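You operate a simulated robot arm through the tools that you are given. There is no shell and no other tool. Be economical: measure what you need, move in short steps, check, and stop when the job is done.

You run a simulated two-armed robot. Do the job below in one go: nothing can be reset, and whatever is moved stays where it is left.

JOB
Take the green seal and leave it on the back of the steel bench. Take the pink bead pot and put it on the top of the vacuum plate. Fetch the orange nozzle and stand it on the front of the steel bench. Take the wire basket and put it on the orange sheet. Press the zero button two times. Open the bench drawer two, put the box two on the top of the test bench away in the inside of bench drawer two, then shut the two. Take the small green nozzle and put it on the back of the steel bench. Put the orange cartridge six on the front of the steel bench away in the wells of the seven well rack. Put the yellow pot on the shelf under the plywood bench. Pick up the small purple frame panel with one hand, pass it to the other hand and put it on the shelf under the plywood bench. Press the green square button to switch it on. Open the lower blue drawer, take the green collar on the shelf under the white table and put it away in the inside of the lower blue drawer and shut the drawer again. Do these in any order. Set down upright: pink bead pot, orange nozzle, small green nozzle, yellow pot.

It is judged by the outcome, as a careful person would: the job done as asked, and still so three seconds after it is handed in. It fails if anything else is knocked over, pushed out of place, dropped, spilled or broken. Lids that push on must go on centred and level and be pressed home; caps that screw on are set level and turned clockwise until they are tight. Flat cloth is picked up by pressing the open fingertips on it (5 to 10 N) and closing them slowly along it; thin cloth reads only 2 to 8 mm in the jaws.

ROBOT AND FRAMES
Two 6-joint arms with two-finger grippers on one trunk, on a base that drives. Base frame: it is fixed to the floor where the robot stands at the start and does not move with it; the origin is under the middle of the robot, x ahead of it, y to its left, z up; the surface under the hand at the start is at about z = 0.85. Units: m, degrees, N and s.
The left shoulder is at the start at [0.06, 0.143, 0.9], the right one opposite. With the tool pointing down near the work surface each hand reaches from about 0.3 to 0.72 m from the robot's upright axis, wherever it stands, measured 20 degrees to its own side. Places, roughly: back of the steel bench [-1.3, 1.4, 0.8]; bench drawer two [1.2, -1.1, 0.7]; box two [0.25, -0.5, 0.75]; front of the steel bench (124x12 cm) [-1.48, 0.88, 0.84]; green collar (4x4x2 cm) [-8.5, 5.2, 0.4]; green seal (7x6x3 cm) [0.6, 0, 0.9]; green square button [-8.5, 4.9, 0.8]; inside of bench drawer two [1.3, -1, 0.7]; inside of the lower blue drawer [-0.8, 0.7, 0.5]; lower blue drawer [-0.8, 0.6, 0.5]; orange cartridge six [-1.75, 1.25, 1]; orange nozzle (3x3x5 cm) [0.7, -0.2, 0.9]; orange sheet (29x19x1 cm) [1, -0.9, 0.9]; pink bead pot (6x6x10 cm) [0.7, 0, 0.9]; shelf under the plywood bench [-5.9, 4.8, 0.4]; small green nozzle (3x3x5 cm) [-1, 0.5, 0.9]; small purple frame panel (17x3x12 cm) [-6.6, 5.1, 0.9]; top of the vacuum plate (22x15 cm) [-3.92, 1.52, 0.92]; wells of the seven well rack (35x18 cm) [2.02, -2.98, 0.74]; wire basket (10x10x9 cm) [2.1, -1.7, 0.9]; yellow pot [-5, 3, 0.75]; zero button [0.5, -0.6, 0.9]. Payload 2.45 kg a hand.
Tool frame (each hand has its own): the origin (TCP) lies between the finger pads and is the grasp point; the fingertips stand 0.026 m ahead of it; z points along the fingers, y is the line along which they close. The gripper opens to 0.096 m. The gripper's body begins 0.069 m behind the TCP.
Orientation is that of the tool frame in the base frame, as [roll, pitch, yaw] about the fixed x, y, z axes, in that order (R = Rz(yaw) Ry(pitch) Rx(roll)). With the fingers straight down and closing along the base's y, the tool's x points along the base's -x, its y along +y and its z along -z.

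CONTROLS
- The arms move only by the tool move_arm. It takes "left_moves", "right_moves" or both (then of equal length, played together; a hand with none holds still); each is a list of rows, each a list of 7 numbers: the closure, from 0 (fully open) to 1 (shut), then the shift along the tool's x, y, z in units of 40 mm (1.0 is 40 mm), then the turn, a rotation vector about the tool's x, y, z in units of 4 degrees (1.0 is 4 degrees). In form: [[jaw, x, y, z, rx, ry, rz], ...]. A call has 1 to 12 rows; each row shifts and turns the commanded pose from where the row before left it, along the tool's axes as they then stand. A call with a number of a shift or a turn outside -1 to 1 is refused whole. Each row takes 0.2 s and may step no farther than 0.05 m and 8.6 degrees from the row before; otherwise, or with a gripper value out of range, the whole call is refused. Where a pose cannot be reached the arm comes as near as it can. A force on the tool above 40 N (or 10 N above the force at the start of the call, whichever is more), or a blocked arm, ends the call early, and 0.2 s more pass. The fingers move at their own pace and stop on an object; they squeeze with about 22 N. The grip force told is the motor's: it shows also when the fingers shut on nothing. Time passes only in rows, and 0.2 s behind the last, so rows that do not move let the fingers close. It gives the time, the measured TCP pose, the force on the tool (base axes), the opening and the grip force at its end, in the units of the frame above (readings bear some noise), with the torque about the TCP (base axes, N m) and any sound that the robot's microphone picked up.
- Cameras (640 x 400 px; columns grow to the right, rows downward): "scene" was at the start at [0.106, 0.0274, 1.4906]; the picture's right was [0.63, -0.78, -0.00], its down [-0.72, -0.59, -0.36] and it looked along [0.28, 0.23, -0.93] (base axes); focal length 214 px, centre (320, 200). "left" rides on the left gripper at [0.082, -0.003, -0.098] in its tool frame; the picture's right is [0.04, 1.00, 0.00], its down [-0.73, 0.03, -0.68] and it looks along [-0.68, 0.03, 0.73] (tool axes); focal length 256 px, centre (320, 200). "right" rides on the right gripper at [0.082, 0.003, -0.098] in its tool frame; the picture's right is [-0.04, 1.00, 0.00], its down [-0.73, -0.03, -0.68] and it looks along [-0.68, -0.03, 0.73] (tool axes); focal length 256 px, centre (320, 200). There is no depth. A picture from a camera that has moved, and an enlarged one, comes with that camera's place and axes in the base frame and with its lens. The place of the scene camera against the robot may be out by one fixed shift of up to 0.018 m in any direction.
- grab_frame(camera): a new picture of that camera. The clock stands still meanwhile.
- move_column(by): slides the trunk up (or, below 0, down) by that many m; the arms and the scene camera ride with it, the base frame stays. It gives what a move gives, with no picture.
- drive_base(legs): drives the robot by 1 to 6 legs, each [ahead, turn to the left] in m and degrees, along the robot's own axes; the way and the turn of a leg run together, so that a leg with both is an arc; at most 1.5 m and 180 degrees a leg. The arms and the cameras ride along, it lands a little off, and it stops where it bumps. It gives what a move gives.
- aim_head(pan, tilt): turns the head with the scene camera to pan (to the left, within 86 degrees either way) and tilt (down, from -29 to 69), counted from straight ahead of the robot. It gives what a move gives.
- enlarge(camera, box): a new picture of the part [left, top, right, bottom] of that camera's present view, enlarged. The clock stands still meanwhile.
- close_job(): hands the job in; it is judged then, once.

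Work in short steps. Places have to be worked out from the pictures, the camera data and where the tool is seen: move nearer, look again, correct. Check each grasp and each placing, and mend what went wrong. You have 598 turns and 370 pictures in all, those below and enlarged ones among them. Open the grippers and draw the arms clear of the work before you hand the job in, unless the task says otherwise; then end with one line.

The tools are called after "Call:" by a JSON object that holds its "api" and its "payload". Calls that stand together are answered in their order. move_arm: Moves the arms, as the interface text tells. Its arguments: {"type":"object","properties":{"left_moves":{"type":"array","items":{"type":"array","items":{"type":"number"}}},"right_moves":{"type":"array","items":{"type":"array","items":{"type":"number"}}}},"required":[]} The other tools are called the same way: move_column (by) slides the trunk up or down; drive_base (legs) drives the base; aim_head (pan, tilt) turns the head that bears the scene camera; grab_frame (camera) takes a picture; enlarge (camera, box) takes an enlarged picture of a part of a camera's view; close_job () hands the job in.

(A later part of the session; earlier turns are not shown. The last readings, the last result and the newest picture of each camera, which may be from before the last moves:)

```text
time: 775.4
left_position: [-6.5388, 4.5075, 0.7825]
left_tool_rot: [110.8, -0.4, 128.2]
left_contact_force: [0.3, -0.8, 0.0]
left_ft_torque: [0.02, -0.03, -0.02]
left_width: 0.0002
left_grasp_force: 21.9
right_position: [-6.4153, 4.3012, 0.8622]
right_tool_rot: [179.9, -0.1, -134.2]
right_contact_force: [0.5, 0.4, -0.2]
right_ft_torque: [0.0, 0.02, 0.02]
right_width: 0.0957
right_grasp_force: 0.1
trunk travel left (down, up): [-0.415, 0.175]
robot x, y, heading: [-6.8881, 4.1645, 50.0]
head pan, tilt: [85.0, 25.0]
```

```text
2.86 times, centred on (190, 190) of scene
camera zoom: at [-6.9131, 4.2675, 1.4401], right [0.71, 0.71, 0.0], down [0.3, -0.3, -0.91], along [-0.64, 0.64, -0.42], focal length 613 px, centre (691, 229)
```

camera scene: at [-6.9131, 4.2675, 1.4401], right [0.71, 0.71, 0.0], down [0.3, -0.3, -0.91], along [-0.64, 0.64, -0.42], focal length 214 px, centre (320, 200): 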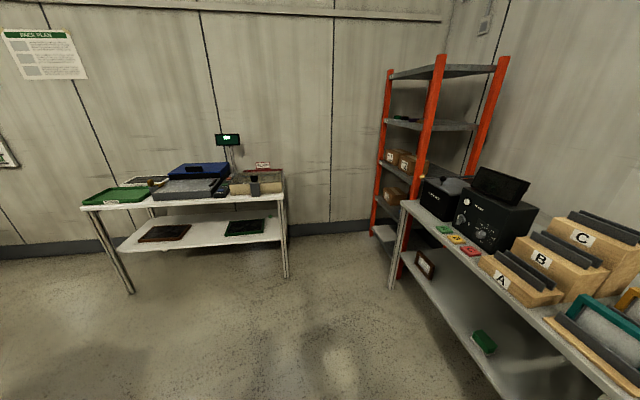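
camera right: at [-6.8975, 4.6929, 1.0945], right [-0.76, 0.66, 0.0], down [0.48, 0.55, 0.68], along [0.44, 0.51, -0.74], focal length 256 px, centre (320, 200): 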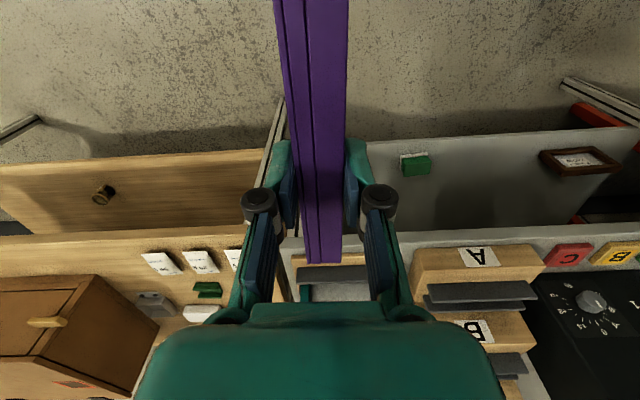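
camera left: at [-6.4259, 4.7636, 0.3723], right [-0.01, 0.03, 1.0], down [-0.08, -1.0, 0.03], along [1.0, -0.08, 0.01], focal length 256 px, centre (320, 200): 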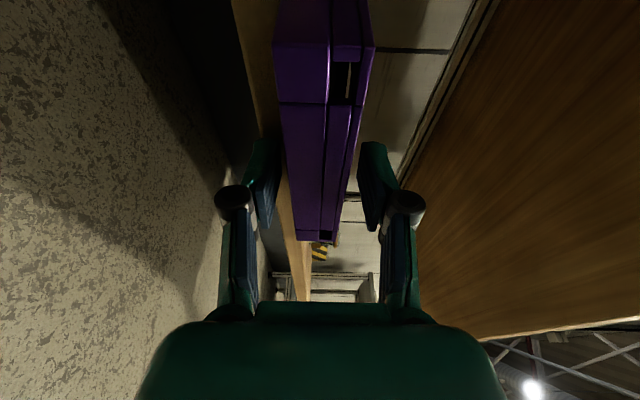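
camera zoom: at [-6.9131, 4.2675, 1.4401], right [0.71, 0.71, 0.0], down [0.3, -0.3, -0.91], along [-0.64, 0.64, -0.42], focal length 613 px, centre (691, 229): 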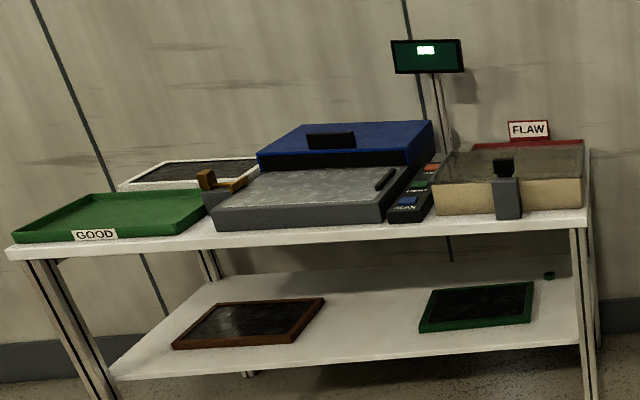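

Seen: a button panel with a green square button near (-8.42,4.80), and the green collar at the back right of the lower shelf, near (-8.6,5.25). First I set the left tool upright.

Call:
{"api": "move_arm", "payload": {"left_moves": [[0.5, 0, 0, 0, 1, 0, 0], [0.2, 0, 0, 0, 1, 0, 0], [0, 0, 0, 0, 1, 0, 0], [0, 0, 0, 0, 1, 0, 0], [0, 0, 0, 0, 1, 0, 0], [0, 0, 0, 0, 1, 0, 0], [0, 0, 0, 0, 1, 0, 0], [0, 0, 0, 0, 1, 0, 0], [0, 0, 0, 0, 1, 0, 0], [0, 0, 0, 0, 1, 0, 0], [0, 0, 0, 0, 1, 0, 0], [0, 0, 0, 0, 1, 0, 0]]}}

Call:
{"api": "move_arm", "payload": {"left_moves": [[0, 0, 0, 0, 1, 0, 0], [0, 0, 0, 0, 1, 0, 0], [0, 0, 0, 0, 1, 0, 0], [0, 0, 0, 0, 1, 0, 0], [0, 0, 0, 0, 1, 0, 0]]}}

Call:
{"api": "move_column", "payload": {"by": 0.17}}

Call:
{"api": "drive_base", "payload": {"legs": [[0, 35], [0, 35], [0, 25]]}}

```text
time: 778.0
left_position: [-6.538, 4.5072, 0.7826]
left_tool_rot: [158.8, -0.3, 128.3]
left_contact_force: [-0.6, 0.3, -0.3]
left_ft_torque: [-0.01, -0.08, 0.0]
left_width: 0.0962
left_grasp_force: 0.1
right_position: [-6.4155, 4.3026, 0.8617]
right_tool_rot: [179.9, -0.1, -134.3]
right_contact_force: [0.2, 0.5, 0.6]
right_ft_torque: [-0.03, 0.02, 0.01]
right_width: 0.0961
right_grasp_force: 0.0
trunk travel left (down, up): [-0.415, 0.175]
robot x, y, heading: [-6.8892, 4.1624, 49.9]
head pan, tilt: [85.0, 25.0]
```

```text
time: 779.2
left_position: [-6.5388, 4.5085, 0.7824]
left_tool_rot: [178.9, -0.4, 128.1]
left_contact_force: [-0.3, 0.0, 0.6]
left_ft_torque: [0.01, -0.04, 0.01]
left_width: 0.096
left_grasp_force: 0.1
right_position: [-6.4155, 4.3023, 0.8626]
right_tool_rot: [180.0, 0.0, -134.2]
right_contact_force: [0.3, 0.7, 0.4]
right_ft_torque: [-0.01, 0.03, 0.03]
right_width: 0.0961
right_grasp_force: 0.1
trunk travel left (down, up): [-0.415, 0.175]
robot x, y, heading: [-6.8888, 4.1652, 49.7]
head pan, tilt: [85.0, 25.0]
```

```text
time: 781.1
left_position: [-6.5378, 4.5084, 0.9524]
left_tool_rot: [178.8, -0.4, 128.3]
left_contact_force: [0.3, -0.7, 0.2]
left_ft_torque: [-0.03, 0.04, -0.01]
left_width: 0.0959
left_grasp_force: 0.0
right_position: [-6.4153, 4.3028, 1.0317]
right_tool_rot: [179.8, 0.0, -134.2]
right_contact_force: [1.0, -0.5, -0.6]
right_ft_torque: [0.01, -0.01, 0.03]
right_width: 0.0959
right_grasp_force: 0.0
trunk travel left (down, up): [-0.585, 0.005]
robot x, y, heading: [-6.8883, 4.161, 50.0]
head pan, tilt: [85.0, 25.0]
```

```text
time: 785.0
left_position: [-7.063, 4.6288, 0.9538]
left_tool_rot: [178.8, -0.2, -165.9]
left_contact_force: [0.0, -0.1, 0.3]
left_ft_torque: [0.0, -0.05, 0.02]
left_width: 0.0957
left_grasp_force: 0.0
right_position: [-6.8247, 4.6557, 1.0342]
right_tool_rot: [-179.8, -0.2, -68.2]
right_contact_force: [-0.6, -0.7, 0.2]
right_ft_torque: [0.02, -0.08, 0.02]
right_width: 0.096
right_grasp_force: 0.1
trunk travel left (down, up): [-0.585, 0.005]
robot x, y, heading: [-6.8481, 4.1872, 118.0]
head pan, tilt: [85.0, 25.0]
stopped in leg 2: the robot was blocked; the commanded pose is now the measured one
```

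Call:
{"api": "drive_base", "payload": {"legs": [[0, 28], [0, 27], [0.6, 0], [0.5, 0], [0, -31]]}}

Call:
{"api": "aim_head", "payload": {"pan": -10, "tilt": 45}}

Call:
{"api": "grab_frame", "payload": {"camera": "scene"}}

```text
time: 795.8
left_position: [-8.3206, 4.6436, 0.9522]
left_tool_rot: [178.8, -0.4, -141.6]
left_contact_force: [0.2, -0.4, 0.1]
left_ft_torque: [0.02, -0.03, 0.0]
left_width: 0.096
left_grasp_force: 0.0
right_position: [-8.1149, 4.7662, 1.0339]
right_tool_rot: [180.0, -0.1, -44.1]
right_contact_force: [-0.4, 0.4, -1.0]
right_ft_torque: [0.01, -0.01, -0.04]
right_width: 0.0962
right_grasp_force: 0.1
trunk travel left (down, up): [-0.585, 0.005]
robot x, y, heading: [-7.9599, 4.3051, 142.1]
head pan, tilt: [85.0, 25.0]
```

```text
time: 797.5
left_position: [-8.3193, 4.6439, 0.9551]
left_tool_rot: [178.8, -0.4, -141.6]
left_contact_force: [0.0, 0.1, -0.5]
left_ft_torque: [-0.01, 0.02, 0.0]
left_width: 0.096
left_grasp_force: 0.1
right_position: [-8.115, 4.7662, 1.0335]
right_tool_rot: [-179.9, -0.1, -44.1]
right_contact_force: [0.3, -0.1, -0.3]
right_ft_torque: [0.02, -0.02, 0.0]
right_width: 0.096
right_grasp_force: 0.2
trunk travel left (down, up): [-0.585, 0.005]
robot x, y, heading: [-7.9624, 4.3052, 142.3]
head pan, tilt: [-10.0, 45.0]
```

```text
127 pictures are left
camera scene: at [-8.0606, 4.3949, 1.5795], right [0.74, 0.67, 0.0], down [0.48, -0.52, -0.71], along [-0.48, 0.52, -0.71], focal length 214 px, centre (320, 200)
```

scene: 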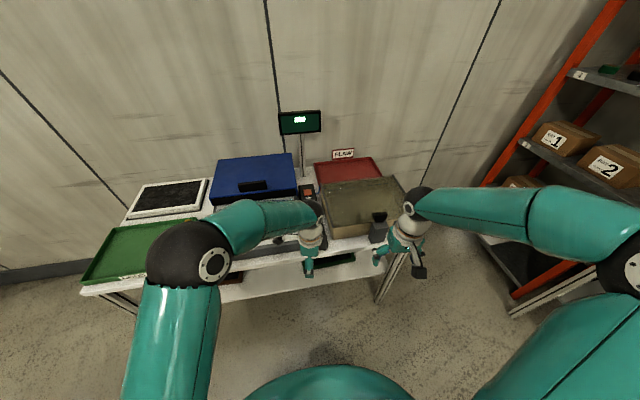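

Call:
{"api": "grab_frame", "payload": {"camera": "right"}}

Call:
{"api": "grab_frame", "payload": {"camera": "left"}}

```text
126 pictures are left
camera right: at [-8.0581, 4.707, 1.1316], right [-0.72, -0.69, 0.0], down [-0.51, 0.53, 0.68], along [-0.47, 0.49, -0.73], focal length 256 px, centre (320, 200)
```

right: 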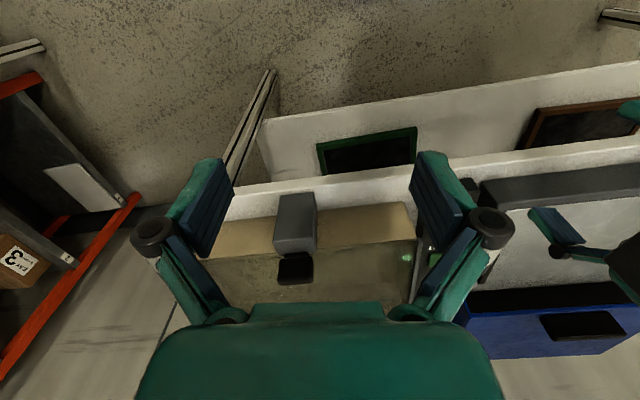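

```text
125 pictures are left
camera left: at [-8.381, 4.5892, 1.0534], right [-0.65, 0.76, 0.02], down [0.57, 0.47, 0.67], along [0.5, 0.45, -0.74], focal length 256 px, centre (320, 200)
```

left: 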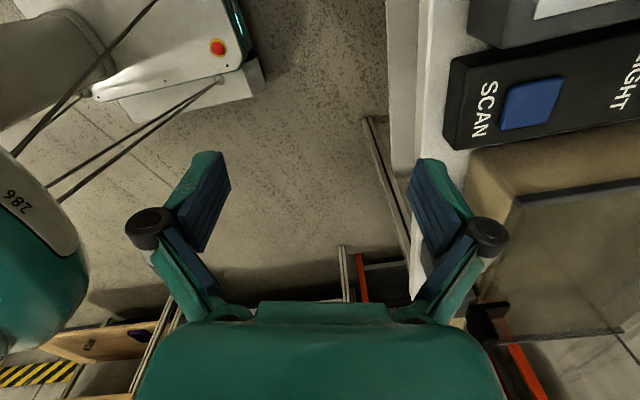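

The panel reads SCAN (blue), LIGHT (next), so the middle square must be the green one. I move the left hand aside and bring the right hand over for a look.

Call:
{"api": "move_arm", "payload": {"left_moves": [[0, 0.8, 0, -0.6, 0, 0, 0], [0, 0.9, 0, -0.3, 0, 0, 0], [0, 0.9, 0, -0.3, 0, 0, 0], [0, 0.9, 0, 0, 0, 0, 0], [0, 0.9, -0.4, 0, 0, 0, 0]], "right_moves": [[1, 0, 0, 0, 0, 0, 0], [1, 0, 0, 0, 0, 0, 0], [1, 0, 0, 0, 0, 0, 0], [1, -0.3, 0.9, 0, 0, 0, 0], [1, -0.3, 0.9, 0, 0, 0, 0]]}}

Call:
{"api": "move_arm", "payload": {"right_moves": [[1, -0.5, 0.8, 0, 0, 0, 0], [1, -0.5, 0.8, 0, 0, 0, 0]]}}

Call:
{"api": "grab_frame", "payload": {"camera": "right"}}

```text
time: 798.7
left_position: [-8.4479, 4.5186, 1.0028]
left_tool_rot: [178.8, -0.3, -141.6]
left_contact_force: [0.1, -0.2, -0.3]
left_ft_torque: [0.05, -0.02, -0.01]
left_width: 0.096
left_grasp_force: 0.1
right_position: [-8.1801, 4.7294, 1.0338]
right_tool_rot: [179.9, 0.0, -44.1]
right_contact_force: [-0.1, -0.6, -0.2]
right_ft_torque: [0.03, -0.03, 0.03]
right_width: 0.0
right_grasp_force: 21.9
trunk travel left (down, up): [-0.585, 0.005]
robot x, y, heading: [-7.9572, 4.3089, 142.1]
head pan, tilt: [-10.0, 45.0]
```

```text
time: 799.3
left_position: [-8.4463, 4.5199, 1.0036]
left_tool_rot: [178.8, -0.3, -141.7]
left_contact_force: [-0.6, 0.0, 0.2]
left_ft_torque: [0.06, -0.03, -0.03]
left_width: 0.0959
left_grasp_force: 0.2
right_position: [-8.2537, 4.7136, 1.0328]
right_tool_rot: [-180.0, 0.0, -44.1]
right_contact_force: [1.2, 0.0, -0.3]
right_ft_torque: [0.03, -0.01, 0.01]
right_width: 0.0
right_grasp_force: 22.3
trunk travel left (down, up): [-0.585, 0.005]
robot x, y, heading: [-7.9547, 4.3057, 142.5]
head pan, tilt: [-10.0, 45.0]
```

```text
124 pictures are left
camera right: at [-8.1981, 4.6546, 1.1308], right [-0.72, -0.69, 0.0], down [-0.51, 0.53, 0.68], along [-0.47, 0.49, -0.74], focal length 256 px, centre (320, 200)
```

right: 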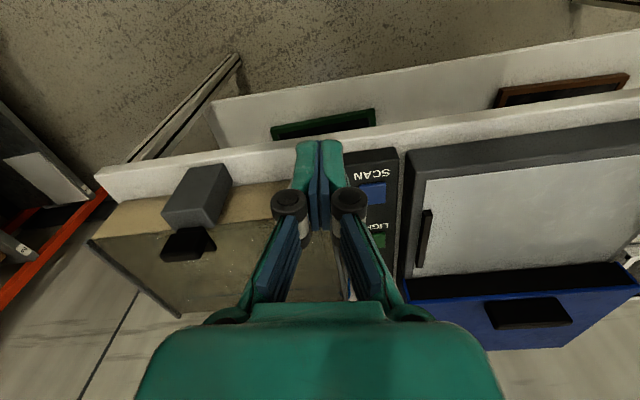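

Call:
{"api": "move_arm", "payload": {"right_moves": [[1, -0.8, 0.45, 0, 0, 0, 0], [1, -0.8, 0.45, 0, 0, 0, 0], [1, -0.8, 0.45, 0, 0, 0, 0], [1, -0.8, 0.45, 0.3, 0, 0, 0]]}}

Call:
{"api": "grab_frame", "payload": {"camera": "right"}}

```text
time: 800.3
left_position: [-8.4477, 4.5193, 1.0025]
left_tool_rot: [178.8, -0.4, -141.7]
left_contact_force: [-0.5, 0.2, 0.5]
left_ft_torque: [-0.01, 0.01, 0.0]
left_width: 0.0958
left_grasp_force: 0.1
right_position: [-8.3976, 4.7511, 1.0203]
right_tool_rot: [179.9, -0.1, -43.9]
right_contact_force: [0.0, -0.1, -1.1]
right_ft_torque: [0.01, -0.03, 0.01]
right_width: 0.0001
right_grasp_force: 21.4
trunk travel left (down, up): [-0.585, 0.005]
robot x, y, heading: [-7.9579, 4.3055, 142.3]
head pan, tilt: [-10.0, 45.0]
```

```text
123 pictures are left
camera right: at [-8.342, 4.6918, 1.1181], right [-0.72, -0.69, 0.0], down [-0.51, 0.53, 0.68], along [-0.47, 0.49, -0.74], focal length 256 px, centre (320, 200)
```

right: 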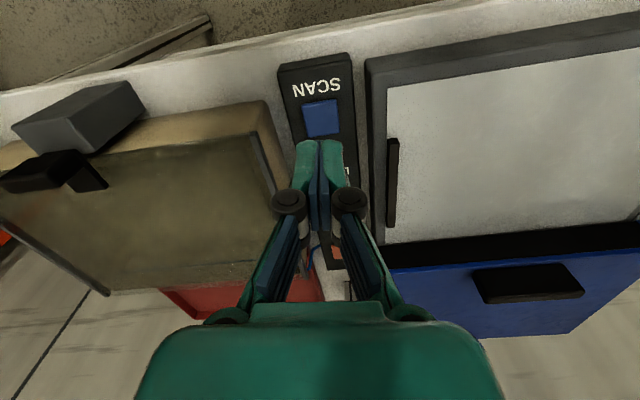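

Blue SCAN is at (-8.419,4.771); the green LIGHT square follows 0.1 m deeper, about (-8.498,4.83). I drive 9 cm nearer and move over it.

Call:
{"api": "drive_base", "payload": {"legs": [[0.09, 0]]}}

Call:
{"api": "grab_frame", "payload": {"camera": "right"}}

```text
time: 801.4
left_position: [-8.5219, 4.5765, 1.0021]
left_tool_rot: [178.9, -0.4, -141.6]
left_contact_force: [-0.1, 1.3, -0.1]
left_ft_torque: [-0.03, -0.04, -0.02]
left_width: 0.0961
left_grasp_force: 0.0
right_position: [-8.4711, 4.8064, 1.0191]
right_tool_rot: [-180.0, -0.2, -44.0]
right_contact_force: [-1.3, 0.2, -0.4]
right_ft_torque: [-0.01, -0.03, -0.03]
right_width: 0.0
right_grasp_force: 21.3
trunk travel left (down, up): [-0.585, 0.005]
robot x, y, heading: [-8.0355, 4.3638, 142.4]
head pan, tilt: [-10.0, 45.0]
```

```text
122 pictures are left
camera right: at [-8.416, 4.7482, 1.1182], right [-0.72, -0.69, 0.0], down [-0.51, 0.53, 0.68], along [-0.47, 0.49, -0.74], focal length 256 px, centre (320, 200)
```

right: 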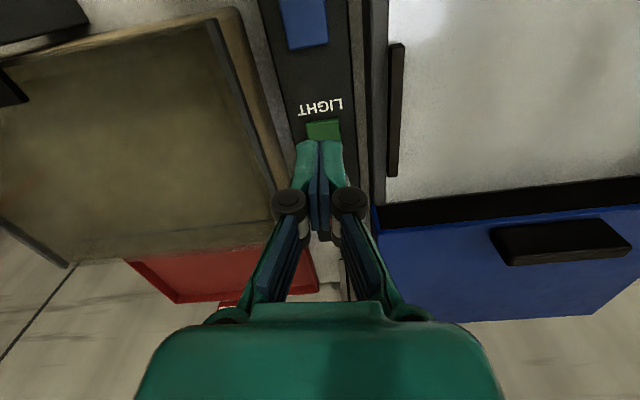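

Call:
{"api": "move_arm", "payload": {"right_moves": [[1, -0.65, 0.03, 0.3, 0, 0, 0], [1, -0.63, 0.03, 0.4, 0, 0, 0], [1, 0, 0, 0.8, 0, 0, 0]]}}

Call:
{"api": "grab_frame", "payload": {"camera": "right"}}

```text
time: 802.2
left_position: [-8.5204, 4.5759, 1.0024]
left_tool_rot: [178.8, -0.4, -141.6]
left_contact_force: [0.6, -0.3, -0.2]
left_ft_torque: [0.03, -0.01, 0.01]
left_width: 0.0958
left_grasp_force: 0.0
right_position: [-8.505, 4.8366, 0.96]
right_tool_rot: [-179.9, -0.2, -43.8]
right_contact_force: [-0.3, 0.2, -0.6]
right_ft_torque: [-0.02, 0.02, 0.02]
right_width: 0.0
right_grasp_force: 22.2
right hand out of reach, approached as far as the arm can: row 2
trunk travel left (down, up): [-0.585, 0.005]
robot x, y, heading: [-8.0304, 4.3623, 142.5]
head pan, tilt: [-10.0, 45.0]
```

```text
121 pictures are left
camera right: at [-8.4487, 4.7788, 1.0582], right [-0.72, -0.69, 0.0], down [-0.51, 0.53, 0.68], along [-0.47, 0.49, -0.74], focal length 256 px, centre (320, 200)
```

right: 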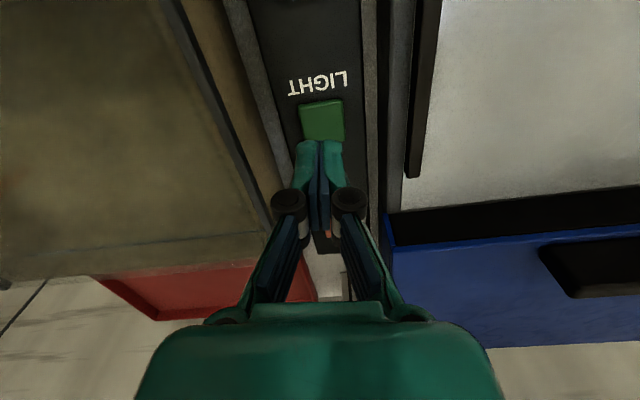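

Aligned on the green button. I press down in small steps.

Call:
{"api": "move_arm", "payload": {"right_moves": [[1, -0.1, 0, 0.6, 0, 0, 0], [1, 0, 0, 0.4, 0, 0, 0], [1, 0, 0, 0.2, 0, 0, 0]]}}

```text
time: 803.0
left_position: [-8.5214, 4.5753, 1.0037]
left_tool_rot: [178.8, -0.4, -141.6]
left_contact_force: [-0.7, -0.1, -0.3]
left_ft_torque: [-0.01, 0.0, 0.0]
left_width: 0.0959
left_grasp_force: 0.0
right_position: [-8.5079, 4.8402, 0.9117]
right_tool_rot: [180.0, -0.1, -44.0]
right_contact_force: [-0.4, -0.1, -0.5]
right_ft_torque: [-0.06, -0.02, -0.04]
right_width: 0.0002
right_grasp_force: 22.2
trunk travel left (down, up): [-0.585, 0.005]
robot x, y, heading: [-8.0357, 4.3618, 142.7]
head pan, tilt: [-10.0, 45.0]
```

Call:
{"api": "move_arm", "payload": {"right_moves": [[1, 0, 0, 0.12, 0, 0, 0], [1, 0, 0, 0.1, 0, 0, 0], [1, 0, 0, 0.08, 0, 0, 0], [1, 0, 0, 0.05, 0, 0, 0]]}}

```text
time: 804.0
left_position: [-8.5207, 4.5754, 1.0035]
left_tool_rot: [178.8, -0.4, -141.5]
left_contact_force: [0.6, -0.2, -0.7]
left_ft_torque: [0.03, 0.0, 0.01]
left_width: 0.096
left_grasp_force: 0.1
right_position: [-8.5085, 4.8398, 0.8978]
right_tool_rot: [-180.0, 0.0, -43.8]
right_contact_force: [0.5, -0.2, -0.7]
right_ft_torque: [-0.01, -0.01, 0.03]
right_width: 0.0
right_grasp_force: 22.1
trunk travel left (down, up): [-0.585, 0.005]
robot x, y, heading: [-8.0364, 4.3622, 142.4]
head pan, tilt: [-10.0, 45.0]
```

Call:
{"api": "move_arm", "payload": {"right_moves": [[1, 0, 0, 0.1, 0, 0, 0], [1, 0, 0, 0.08, 0, 0, 0], [1, 0, 0, 0.06, 0, 0, 0], [1, 0, 0, 0.05, 0, 0, 0]]}}

```text
time: 805.0
left_position: [-8.52, 4.5755, 1.0031]
left_tool_rot: [178.7, -0.4, -141.6]
left_contact_force: [-0.5, 0.3, 0.5]
left_ft_torque: [0.01, -0.02, -0.01]
left_width: 0.0961
left_grasp_force: 0.1
right_position: [-8.5082, 4.8403, 0.8871]
right_tool_rot: [179.9, -0.1, -44.0]
right_contact_force: [-0.3, -0.2, 0.1]
right_ft_torque: [0.0, 0.03, 0.01]
right_width: 0.0
right_grasp_force: 21.8
trunk travel left (down, up): [-0.585, 0.005]
robot x, y, heading: [-8.0303, 4.3618, 142.5]
head pan, tilt: [-10.0, 45.0]
```

Call:
{"api": "grab_frame", "payload": {"camera": "right"}}

```text
120 pictures are left
camera right: at [-8.452, 4.781, 0.985], right [-0.72, -0.69, 0.0], down [-0.51, 0.53, 0.68], along [-0.47, 0.49, -0.74], focal length 256 px, centre (320, 200)
```

right: 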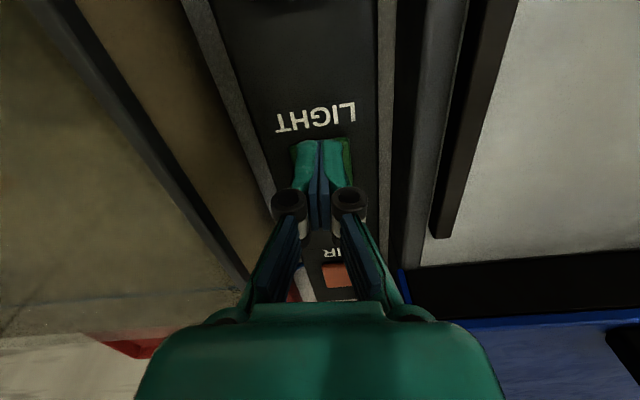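

Call:
{"api": "move_arm", "payload": {"right_moves": [[1, 0, 0, 0.08, 0, 0, 0], [1, 0, 0, 0.06, 0, 0, 0], [1, 0, 0, 0.05, 0, 0, 0], [1, 0, 0, 0.05, 0, 0, 0]]}}

```text
time: 806.0
left_position: [-8.5212, 4.5753, 1.0031]
left_tool_rot: [178.8, -0.4, -141.6]
left_contact_force: [-0.2, 0.4, -0.7]
left_ft_torque: [-0.01, -0.01, -0.01]
left_width: 0.0961
left_grasp_force: 0.0
right_position: [-8.5084, 4.8398, 0.8787]
right_tool_rot: [179.9, -0.1, -43.9]
right_contact_force: [-0.4, -0.6, -0.4]
right_ft_torque: [0.0, -0.01, 0.03]
right_width: 0.0
right_grasp_force: 21.8
trunk travel left (down, up): [-0.585, 0.005]
robot x, y, heading: [-8.0321, 4.3597, 142.5]
head pan, tilt: [-10.0, 45.0]
```

Call:
{"api": "move_arm", "payload": {"right_moves": [[1, 0, 0, 0.08, 0, 0, 0], [1, 0, 0, 0.06, 0, 0, 0], [1, 0, 0, 0.06, 0, 0, 0], [1, 0, 0, 0.06, 0, 0, 0], [1, 0, 0, 0.06, 0, 0, 0], [1, 0, 0, 0.06, 0, 0, 0]]}}

```text
time: 807.4
left_position: [-8.5211, 4.5751, 1.0032]
left_tool_rot: [178.9, -0.5, -141.6]
left_contact_force: [0.4, -0.3, 0.5]
left_ft_torque: [-0.02, 0.0, 0.01]
left_width: 0.0958
left_grasp_force: 0.1
right_position: [-8.507, 4.8393, 0.8631]
right_tool_rot: [-180.0, -0.1, -43.9]
right_contact_force: [2.2, -0.7, 3.1]
right_ft_torque: [-0.01, 0.0, -0.03]
right_width: 0.006
right_grasp_force: 28.5
trunk travel left (down, up): [-0.585, 0.005]
robot x, y, heading: [-8.0321, 4.3616, 142.2]
head pan, tilt: [-10.0, 45.0]
heard: click
```

Click — pressed once. I lift straight off and check the light.

Call:
{"api": "move_arm", "payload": {"right_moves": [[1, 0, 0, -0.5, 0, 0, 0], [1, 0, 0, -1, 0, 0, 0], [1, 0, 0, -1, 0, 0, 0], [1, 0.5, 0, -0.8, 0, 0, 0], [0.5, 0.8, 0, -0.3, 0, 0, 0]]}}

Call:
{"api": "grab_frame", "payload": {"camera": "right"}}

```text
time: 808.6
left_position: [-8.5196, 4.5749, 1.0025]
left_tool_rot: [178.8, -0.5, -141.5]
left_contact_force: [-1.2, 0.3, 0.4]
left_ft_torque: [0.0, -0.01, 0.03]
left_width: 0.096
left_grasp_force: 0.0
right_position: [-8.4703, 4.8026, 1.0072]
right_tool_rot: [179.9, 0.0, -43.8]
right_contact_force: [-0.1, -1.1, 0.2]
right_ft_torque: [0.0, 0.01, -0.02]
right_width: 0.0478
right_grasp_force: 0.1
trunk travel left (down, up): [-0.585, 0.005]
robot x, y, heading: [-8.0354, 4.3623, 142.6]
head pan, tilt: [-10.0, 45.0]
```

```text
119 pictures are left
camera right: at [-8.4141, 4.7435, 1.1051], right [-0.72, -0.69, 0.0], down [-0.51, 0.53, 0.68], along [-0.47, 0.49, -0.73], focal length 256 px, centre (320, 200)
```

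right: 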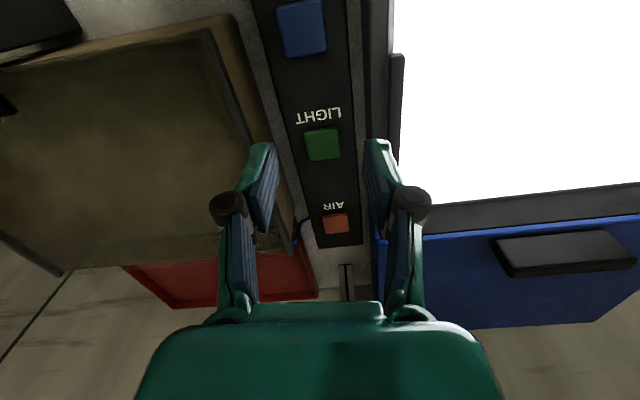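

The light panel is lit. Next the collar: about (-8.5,5.19) on the lower shelf. I back off and move to the table's right end.

Call:
{"api": "drive_base", "payload": {"legs": [[-0.18, 0], [0, -40], [0, -40], [0.5, 0], [0, 38], [0, 40]]}}

Call:
{"api": "aim_head", "payload": {"pan": 20, "tilt": 45}}

Call:
{"api": "grab_frame", "payload": {"camera": "scene"}}

```text
time: 821.0
left_position: [-8.1353, 4.9369, 1.003]
left_tool_rot: [178.9, -0.4, -144.3]
left_contact_force: [0.0, 0.4, -0.1]
left_ft_torque: [-0.02, 0.01, 0.01]
left_width: 0.096
left_grasp_force: 0.1
right_position: [-8.0752, 5.1616, 1.0056]
right_tool_rot: [-180.0, -0.2, -46.7]
right_contact_force: [0.2, 0.3, -0.3]
right_ft_torque: [-0.02, -0.01, -0.02]
right_width: 0.048
right_grasp_force: 0.1
trunk travel left (down, up): [-0.585, 0.005]
robot x, y, heading: [-7.6449, 4.7175, 139.4]
head pan, tilt: [-10.0, 45.0]
```

```text
time: 821.9
left_position: [-8.134, 4.936, 1.0032]
left_tool_rot: [178.7, -0.3, -144.3]
left_contact_force: [-0.3, 0.0, 0.4]
left_ft_torque: [0.01, 0.01, -0.01]
left_width: 0.096
left_grasp_force: 0.1
right_position: [-8.074, 5.1602, 1.0066]
right_tool_rot: [-179.9, -0.2, -46.7]
right_contact_force: [0.2, -0.9, -0.6]
right_ft_torque: [0.02, -0.02, 0.0]
right_width: 0.048
right_grasp_force: 0.0
trunk travel left (down, up): [-0.585, 0.005]
robot x, y, heading: [-7.6411, 4.7171, 139.6]
head pan, tilt: [20.0, 45.0]
```

```text
118 pictures are left
camera scene: at [-7.7646, 4.7765, 1.5794], right [0.35, 0.94, 0.0], down [0.66, -0.25, -0.71], along [-0.66, 0.25, -0.71], focal length 214 px, centre (320, 200)
```

scene: 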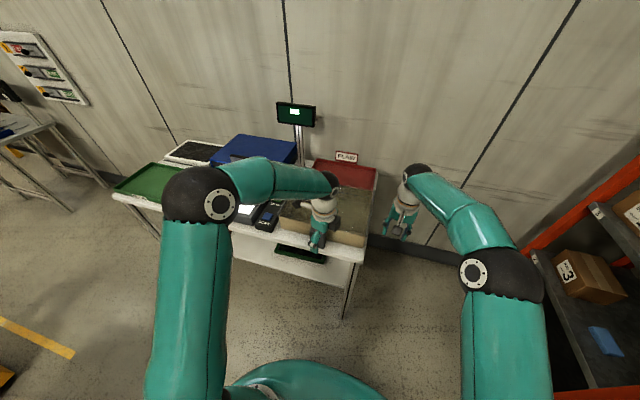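

I draw both hands back from over the table and turn the left tool forward (camera on top).

Call:
{"api": "move_arm", "payload": {"left_moves": [[0, -0.2, -0.9, 0, 0, 0, 0], [0, -0.2, -0.9, 0, 0, 0, 0], [0, -0.2, -0.9, 0, 0, 0, 0], [0, -0.2, -0.9, 0, 0, 0, 0], [0, 0, 0, 0, 0, 0, 1], [0, 0, 0, 0, 0, 0, 1], [0, 0, 0, 0, 0, 0, 1], [0, 0, 0, 0, 0, 0, 1], [0, 0, 0, 0, 0, 0, 1], [0, 0, 0, 0, 0, 0, 1], [0, 0, 0, 0, 0, 0, 1], [0, 0, 0, 0, 0, 0, 1]], "right_moves": [[0, 0.9, 0, 0, 0, 0, 0], [0, 0.9, 0, 0, 0, 0, 0], [0, 0.9, 0, 0, 0, 0, 0], [0, 0.9, 0, 0, 0, 0, 0], [0, 0, 0, 0, 0, 0, 0], [0, 0, 0, 0, 0, 0, 0], [0, 0, 0, 0, 0, 0, 0], [0, 0, 0, 0, 0, 0, 0], [0, 0, 0, 0, 0, 0, 0], [0, 0, 0, 0, 0, 0, 0], [0, 0, 0, 0, 0, 0, 0], [0, 0, 0, 0, 0, 0, 0]]}}

Call:
{"api": "move_arm", "payload": {"left_moves": [[0, 0, 0, 0, 0, 0, 1], [0, 0, 0, 0, 0, 0, 1], [0, 0, 0, 0, 0, 0, 1], [0, 0, 0, 0, 0, 0, 1], [0, 0, 0, 0, 0, 0, 1], [0, 0, 0, 0, 0, 0, 1], [0, 0, 0, 0, 0, 0, 1], [0, 0, 0, 0, 0, 0, 1], [0, 0, 0, 0, 0, 0, 1], [0, 0, 0, 0, 0, 0, 1]]}}

Call:
{"api": "move_column", "payload": {"by": -0.4}}

Call:
{"api": "aim_head", "payload": {"pan": 10, "tilt": 30}}

Call:
{"api": "grab_frame", "payload": {"camera": "scene"}}

```text
time: 824.5
left_position: [-8.024, 4.8372, 1.0002]
left_tool_rot: [179.2, -1.0, -176.4]
left_contact_force: [-0.9, -0.1, -0.1]
left_ft_torque: [0.03, 0.01, 0.02]
left_width: 0.0959
left_grasp_force: 0.0
right_position: [-7.975, 5.0547, 1.0078]
right_tool_rot: [-180.0, -0.1, -46.6]
right_contact_force: [-0.5, 0.6, 0.0]
right_ft_torque: [-0.01, 0.01, 0.03]
right_width: 0.096
right_grasp_force: 0.0
trunk travel left (down, up): [-0.585, 0.005]
robot x, y, heading: [-7.6417, 4.7166, 139.7]
head pan, tilt: [20.0, 45.0]
```

```text
time: 826.7
left_position: [-8.0239, 4.8372, 1.0006]
left_tool_rot: [-180.0, -1.3, 143.6]
left_contact_force: [0.5, -0.3, -0.6]
left_ft_torque: [0.02, -0.01, -0.01]
left_width: 0.0959
left_grasp_force: 0.0
right_position: [-7.9738, 5.0569, 1.0075]
right_tool_rot: [179.9, -0.1, -46.8]
right_contact_force: [-0.1, 0.2, 0.8]
right_ft_torque: [0.0, -0.02, -0.02]
right_width: 0.0959
right_grasp_force: 0.0
trunk travel left (down, up): [-0.585, 0.005]
robot x, y, heading: [-7.6437, 4.7184, 139.5]
head pan, tilt: [20.0, 45.0]
```

```text
time: 830.6
left_position: [-8.0239, 4.8385, 0.5999]
left_tool_rot: [-180.0, -1.3, 143.7]
left_contact_force: [-0.1, -0.2, 0.2]
left_ft_torque: [-0.01, 0.01, -0.01]
left_width: 0.0959
left_grasp_force: 0.1
right_position: [-7.9744, 5.0559, 0.6062]
right_tool_rot: [180.0, -0.1, -46.7]
right_contact_force: [-0.3, -0.4, 0.5]
right_ft_torque: [0.0, 0.03, 0.01]
right_width: 0.0959
right_grasp_force: 0.1
trunk travel left (down, up): [-0.185, 0.405]
robot x, y, heading: [-7.6438, 4.7174, 139.4]
head pan, tilt: [20.0, 45.0]
```

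```text
time: 831.3
left_position: [-8.0245, 4.8369, 0.5998]
left_tool_rot: [179.9, -1.3, 143.9]
left_contact_force: [-0.3, -0.9, -0.4]
left_ft_torque: [-0.02, 0.01, 0.0]
left_width: 0.096
left_grasp_force: 0.0
right_position: [-7.975, 5.0573, 0.6076]
right_tool_rot: [-180.0, -0.1, -46.7]
right_contact_force: [-0.6, -1.0, -0.4]
right_ft_torque: [-0.03, 0.02, -0.01]
right_width: 0.096
right_grasp_force: 0.0
trunk travel left (down, up): [-0.185, 0.405]
robot x, y, heading: [-7.6406, 4.7108, 139.5]
head pan, tilt: [10.0, 30.0]
```

```text
117 pictures are left
camera scene: at [-7.7653, 4.7939, 1.202], right [0.51, 0.86, 0.0], down [0.43, -0.25, -0.87], along [-0.75, 0.44, -0.5], focal length 214 px, centre (320, 200)
```

scene: 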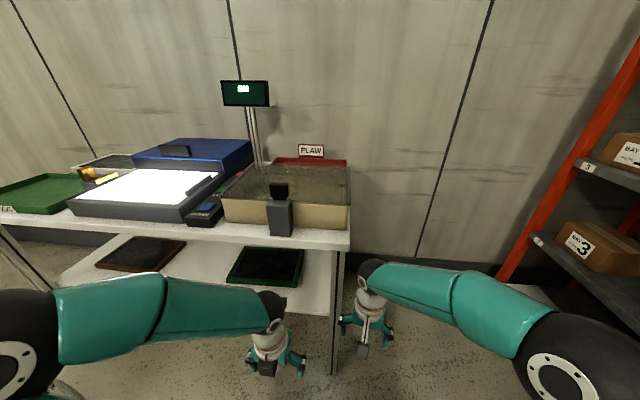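

Call:
{"api": "move_column", "payload": {"by": -0.17}}

Call:
{"api": "aim_head", "payload": {"pan": 10, "tilt": 20}}

Call:
{"api": "grab_frame", "payload": {"camera": "scene"}}

```text
time: 833.3
left_position: [-8.025, 4.8383, 0.4302]
left_tool_rot: [180.0, -1.3, 143.7]
left_contact_force: [0.3, -0.2, 0.0]
left_ft_torque: [0.03, 0.0, 0.0]
left_width: 0.0958
left_grasp_force: 0.0
right_position: [-7.9746, 5.0555, 0.4374]
right_tool_rot: [179.9, -0.1, -46.7]
right_contact_force: [0.4, -1.0, 1.0]
right_ft_torque: [-0.02, 0.0, 0.01]
right_width: 0.096
right_grasp_force: 0.1
trunk travel left (down, up): [-0.015, 0.575]
robot x, y, heading: [-7.6423, 4.717, 139.7]
head pan, tilt: [10.0, 30.0]
```

```text
time: 834.0
left_position: [-8.0245, 4.8374, 0.4304]
left_tool_rot: [-180.0, -1.3, 143.7]
left_contact_force: [-0.1, -0.4, -0.1]
left_ft_torque: [-0.04, -0.01, -0.03]
left_width: 0.0957
left_grasp_force: 0.1
right_position: [-7.9744, 5.0561, 0.4368]
right_tool_rot: [180.0, 0.0, -46.7]
right_contact_force: [0.5, -0.3, -0.5]
right_ft_torque: [0.05, -0.02, 0.01]
right_width: 0.0957
right_grasp_force: 0.1
trunk travel left (down, up): [-0.015, 0.575]
robot x, y, heading: [-7.6419, 4.7154, 139.8]
head pan, tilt: [10.0, 20.0]
```

```text
116 pictures are left
camera scene: at [-7.7675, 4.7952, 1.0481], right [0.51, 0.86, 0.0], down [0.3, -0.17, -0.94], along [-0.81, 0.48, -0.34], focal length 214 px, centre (320, 200)
```

scene: 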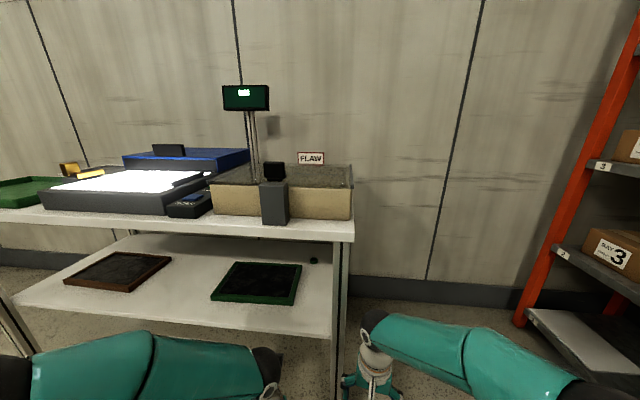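

The collar shows at the back right of the lower shelf. I tilt the left tool forward to use its camera at shelf height.

Call:
{"api": "move_arm", "payload": {"left_moves": [[0, 0.8, 0, -0.5, 0, 0, 0], [0, 0.8, 0, -0.5, 0, 0, 0], [0, 0.5, 0, 0, 0, 1, 0], [0, 0, 0, 0, 0, 1, 0], [0, 0, 0, 0, 0, 1, 0], [0, 0, 0, 0, 0, 1, 0], [0, 0, 0, 0, 0, 1, 0], [0, 0, 0, 0, 0, 1, 0], [0, 0, 0, 0, 0, 1, 0], [0, 0, 0, 0, 0, 1, 0], [0, 0, 0, 0, 0, 1, 0], [0, 0, 0, 0, 0, 1, 0]]}}

Call:
{"api": "move_arm", "payload": {"left_moves": [[0, 0, 0, 0, 0, 1, 0], [0, 0, 0, 0, 0, 1, 0], [0, 0, 0, 0, 0, 1, 0], [0, 0, 0, 0, 0, 1, 0], [0, 0, 0, 0, 0, 1, 0], [0, 0, 0, 0, 0, 1, 0]]}}

Call:
{"api": "grab_frame", "payload": {"camera": "left"}}

```text
time: 836.6
left_position: [-8.0914, 4.8858, 0.4719]
left_tool_rot: [180.0, -41.3, 143.7]
left_contact_force: [0.4, 0.6, -0.3]
left_ft_torque: [0.03, 0.0, -0.03]
left_width: 0.0958
left_grasp_force: 0.2
right_position: [-7.9745, 5.0553, 0.4368]
right_tool_rot: [180.0, -0.1, -46.7]
right_contact_force: [-0.2, -0.4, 0.5]
right_ft_torque: [-0.01, 0.03, 0.03]
right_width: 0.0962
right_grasp_force: 0.1
trunk travel left (down, up): [-0.015, 0.575]
robot x, y, heading: [-7.644, 4.7188, 139.3]
head pan, tilt: [10.0, 20.0]
```

```text
time: 838.0
left_position: [-8.1222, 4.9274, 0.4869]
left_tool_rot: [-180.0, -65.3, 143.8]
left_contact_force: [-0.5, -0.8, 0.5]
left_ft_torque: [-0.03, -0.02, 0.01]
left_width: 0.0961
left_grasp_force: 0.1
left hand out of reach, approached as far as the arm can: row 2, 3, 4, 5, 6
right_position: [-7.974, 5.0562, 0.4374]
right_tool_rot: [-180.0, 0.0, -46.6]
right_contact_force: [0.3, -0.5, -0.4]
right_ft_torque: [-0.02, 0.03, -0.05]
right_width: 0.0957
right_grasp_force: 0.1
trunk travel left (down, up): [-0.015, 0.575]
robot x, y, heading: [-7.6434, 4.7211, 139.6]
head pan, tilt: [10.0, 20.0]
```

```text
115 pictures are left
camera left: at [-8.0794, 4.8933, 0.6016], right [0.58, 0.82, 0.04], down [0.76, -0.52, -0.38], along [-0.29, 0.25, -0.92], focal length 256 px, centre (320, 200)
```

left: 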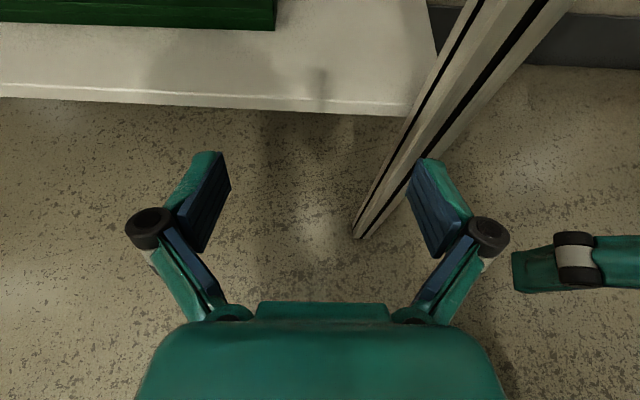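

Call:
{"api": "move_arm", "payload": {"left_moves": [[0.1, 0.4, -0.3, 0.85, 0, 0, 0], [0.2, 0.4, -0.3, 0.85, 0, 0, 0], [0.2, 0.4, -0.3, 0.85, 0, 0, 0], [0.2, 0.4, -0.3, 0.85, 0, 0, 0]]}}

Call:
{"api": "grab_frame", "payload": {"camera": "left"}}

```text
time: 839.0
left_position: [-8.2711, 4.9775, 0.4866]
left_tool_rot: [-180.0, -65.2, 143.7]
left_contact_force: [-0.3, -0.5, 0.6]
left_ft_torque: [0.04, -0.03, -0.03]
left_width: 0.0766
left_grasp_force: 0.1
right_position: [-7.9744, 5.057, 0.4376]
right_tool_rot: [179.9, -0.2, -46.7]
right_contact_force: [0.3, -0.5, 0.0]
right_ft_torque: [0.0, 0.03, -0.03]
right_width: 0.0958
right_grasp_force: 0.2
trunk travel left (down, up): [-0.015, 0.575]
robot x, y, heading: [-7.6445, 4.7138, 139.4]
head pan, tilt: [10.0, 20.0]
```

```text
114 pictures are left
camera left: at [-8.2293, 4.9432, 0.6026], right [0.58, 0.81, 0.04], down [0.76, -0.52, -0.38], along [-0.29, 0.25, -0.92], focal length 256 px, centre (320, 200)
```

left: 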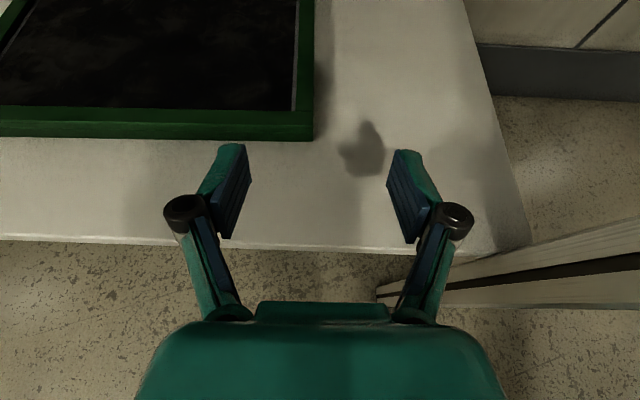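

The shelf top is at z≈0.39 and the collar about (-8.566,5.229). I drive 0.2 m nearer with the hand under the table.

Call:
{"api": "drive_base", "payload": {"legs": [[0.1, 0]]}}

Call:
{"api": "grab_frame", "payload": {"camera": "left"}}

```text
time: 840.1
left_position: [-8.3463, 5.043, 0.4858]
left_tool_rot: [-180.0, -65.3, 143.7]
left_contact_force: [-0.6, 1.4, -0.2]
left_ft_torque: [0.0, 0.03, -0.03]
left_width: 0.0768
left_grasp_force: 0.1
right_position: [-8.0497, 5.1214, 0.4368]
right_tool_rot: [180.0, -0.1, -46.6]
right_contact_force: [-1.0, 0.1, 0.1]
right_ft_torque: [-0.02, 0.02, 0.02]
right_width: 0.0958
right_grasp_force: 0.1
trunk travel left (down, up): [-0.015, 0.575]
robot x, y, heading: [-7.7196, 4.7813, 139.7]
head pan, tilt: [10.0, 20.0]
```

```text
113 pictures are left
camera left: at [-8.3054, 5.0088, 0.6029], right [0.58, 0.81, 0.04], down [0.76, -0.52, -0.38], along [-0.29, 0.25, -0.92], focal length 256 px, centre (320, 200)
```

left: 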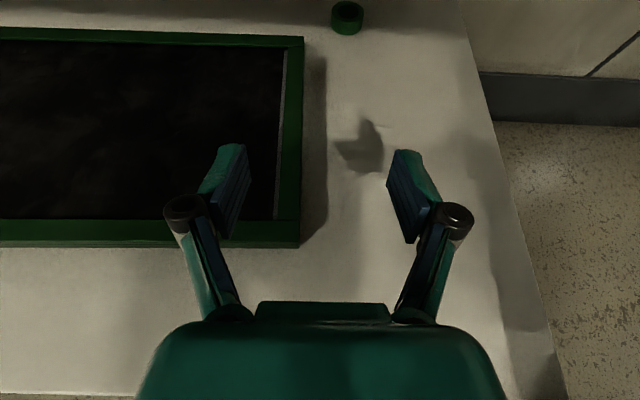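

Collar at (-8.547,5.230). I draw the right hand back from the table leg, then drive 0.1 m more.

Call:
{"api": "move_arm", "payload": {"right_moves": [[0, 0.9, 0, 0, 0, 0, 0], [0, 0.9, -0.4, 0, 0, 0, 0], [0, 0.9, -0.4, 0, 0, 0, 0]]}}

Call:
{"api": "drive_base", "payload": {"legs": [[0.09, 0]]}}

Call:
{"api": "grab_frame", "payload": {"camera": "left"}}

```text
time: 840.9
left_position: [-8.3476, 5.0432, 0.488]
left_tool_rot: [180.0, -65.3, 143.7]
left_contact_force: [1.2, 0.0, -1.0]
left_ft_torque: [0.01, 0.0, 0.0]
left_width: 0.0769
left_grasp_force: 0.1
right_position: [-7.953, 5.0655, 0.4368]
right_tool_rot: [-179.9, -0.2, -46.7]
right_contact_force: [-0.5, 1.5, 0.3]
right_ft_torque: [-0.03, -0.01, 0.02]
right_width: 0.0959
right_grasp_force: 0.0
trunk travel left (down, up): [-0.015, 0.575]
robot x, y, heading: [-7.7184, 4.7842, 139.6]
head pan, tilt: [10.0, 20.0]
```

```text
time: 842.0
left_position: [-8.4161, 5.1022, 0.4865]
left_tool_rot: [180.0, -65.2, 143.7]
left_contact_force: [-0.6, -0.1, 0.3]
left_ft_torque: [0.01, 0.0, 0.01]
left_width: 0.0766
left_grasp_force: 0.0
right_position: [-8.0227, 5.1247, 0.4389]
right_tool_rot: [180.0, -0.1, -46.7]
right_contact_force: [0.0, 1.1, 0.6]
right_ft_torque: [0.03, -0.03, 0.02]
right_width: 0.096
right_grasp_force: 0.0
trunk travel left (down, up): [-0.015, 0.575]
robot x, y, heading: [-7.7917, 4.8412, 139.5]
head pan, tilt: [10.0, 20.0]
```

```text
112 pictures are left
camera left: at [-8.3742, 5.0674, 0.6034], right [0.58, 0.81, 0.04], down [0.76, -0.52, -0.38], along [-0.29, 0.25, -0.92], focal length 256 px, centre (320, 200)
```

left: 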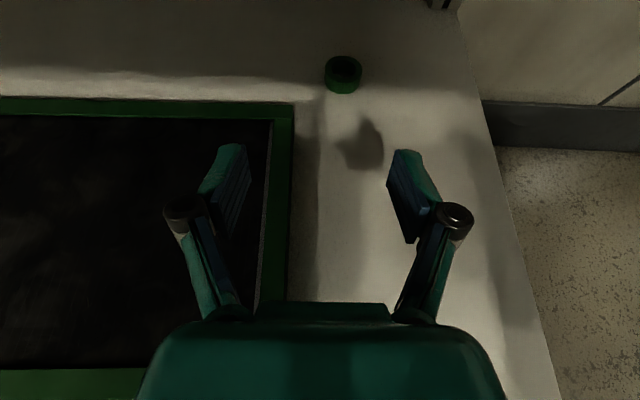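

Call:
{"api": "move_arm", "payload": {"left_moves": [[0.2, 0, 0.21, 0.91, 0, 0, 0], [0.2, 0, 0.21, 0.91, 0, 0, 0], [0.2, 0, 0.21, 0.91, 0, 0, 0]]}}

Call:
{"api": "grab_frame", "payload": {"camera": "left"}}

```text
time: 842.9
left_position: [-8.4818, 5.1806, 0.4423]
left_tool_rot: [-179.9, -65.2, 143.6]
left_contact_force: [-0.4, -0.7, 0.0]
left_ft_torque: [0.01, -0.03, 0.0]
left_width: 0.0768
left_grasp_force: 0.1
right_position: [-8.0217, 5.1249, 0.4394]
right_tool_rot: [179.9, -0.1, -46.7]
right_contact_force: [-0.4, -0.5, 0.3]
right_ft_torque: [0.04, 0.02, 0.03]
right_width: 0.0958
right_grasp_force: 0.0
trunk travel left (down, up): [-0.015, 0.575]
robot x, y, heading: [-7.7868, 4.8378, 139.5]
head pan, tilt: [10.0, 20.0]
```

```text
111 pictures are left
camera left: at [-8.4407, 5.1461, 0.5586], right [0.58, 0.81, 0.04], down [0.76, -0.52, -0.38], along [-0.29, 0.25, -0.92], focal length 256 px, centre (320, 200)
```

left: 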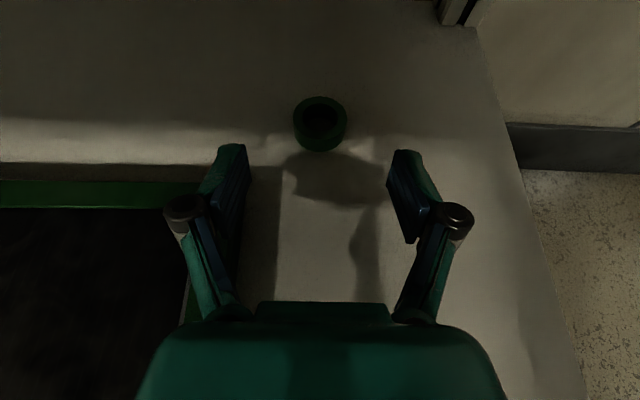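

Aligned. I go forward and down the last 8 cm and grip.

Call:
{"api": "move_arm", "payload": {"left_moves": [[0.25, 0.06, 0, 0.66, 0, 0, 0], [0.25, 0.06, 0, 0.66, 0, 0, 0], [0.25, 0.06, 0, 0.64, 0, 0, 0]]}}

Call:
{"api": "grab_frame", "payload": {"camera": "left"}}

```text
time: 843.6
left_position: [-8.5403, 5.2243, 0.4187]
left_tool_rot: [-180.0, -65.5, 143.7]
left_contact_force: [1.9, -0.1, 7.2]
left_ft_torque: [0.15, -0.02, -0.09]
left_width: 0.0718
left_grasp_force: 0.1
right_position: [-8.0221, 5.1246, 0.4396]
right_tool_rot: [179.9, -0.1, -46.6]
right_contact_force: [-1.0, 0.8, -0.2]
right_ft_torque: [0.01, -0.02, 0.01]
right_width: 0.0963
right_grasp_force: 0.1
trunk travel left (down, up): [-0.015, 0.575]
robot x, y, heading: [-7.7881, 4.8436, 139.4]
head pan, tilt: [10.0, 20.0]
```

```text
110 pictures are left
camera left: at [-8.4995, 5.1899, 0.5348], right [0.58, 0.81, 0.04], down [0.76, -0.52, -0.39], along [-0.3, 0.25, -0.92], focal length 256 px, centre (320, 200)
```

left: 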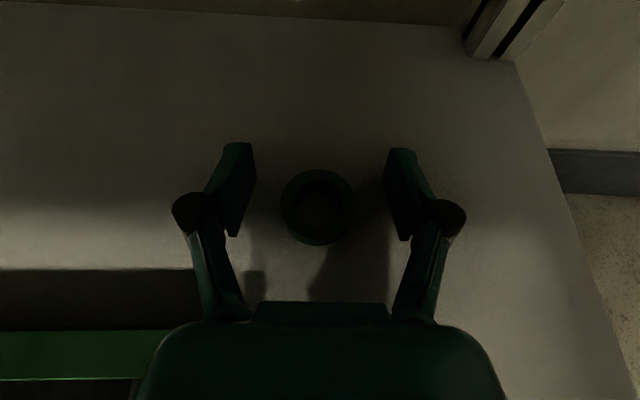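

Call:
{"api": "move_arm", "payload": {"left_moves": [[1, 0, 0, 0, 0, 0, 0], [1, 0, 0, 0, 0, 0, 0], [1, 0, 0, 0, 0, 0, 0], [1, 0.5, 0, -0.23, 0, 0, 0]]}}

Call:
{"api": "grab_frame", "payload": {"camera": "left"}}

```text
time: 844.6
left_position: [-8.5412, 5.2231, 0.4341]
left_tool_rot: [-180.0, -65.0, 143.7]
left_contact_force: [0.2, -0.2, -0.5]
left_ft_torque: [-0.01, 0.06, -0.02]
left_width: 0.0316
left_grasp_force: 22.6
right_position: [-8.0216, 5.1234, 0.4393]
right_tool_rot: [-179.9, -0.1, -46.7]
right_contact_force: [-0.9, 0.2, -0.4]
right_ft_torque: [0.01, -0.04, 0.0]
right_width: 0.0959
right_grasp_force: 0.0
trunk travel left (down, up): [-0.015, 0.575]
robot x, y, heading: [-7.7889, 4.8408, 139.7]
head pan, tilt: [10.0, 20.0]
```

```text
109 pictures are left
camera left: at [-8.4999, 5.1898, 0.5507], right [0.58, 0.81, 0.04], down [0.76, -0.52, -0.38], along [-0.29, 0.25, -0.93], focal length 256 px, centre (320, 200)
```

left: 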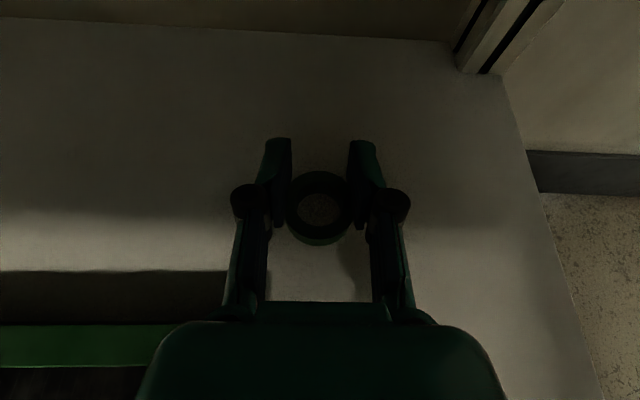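

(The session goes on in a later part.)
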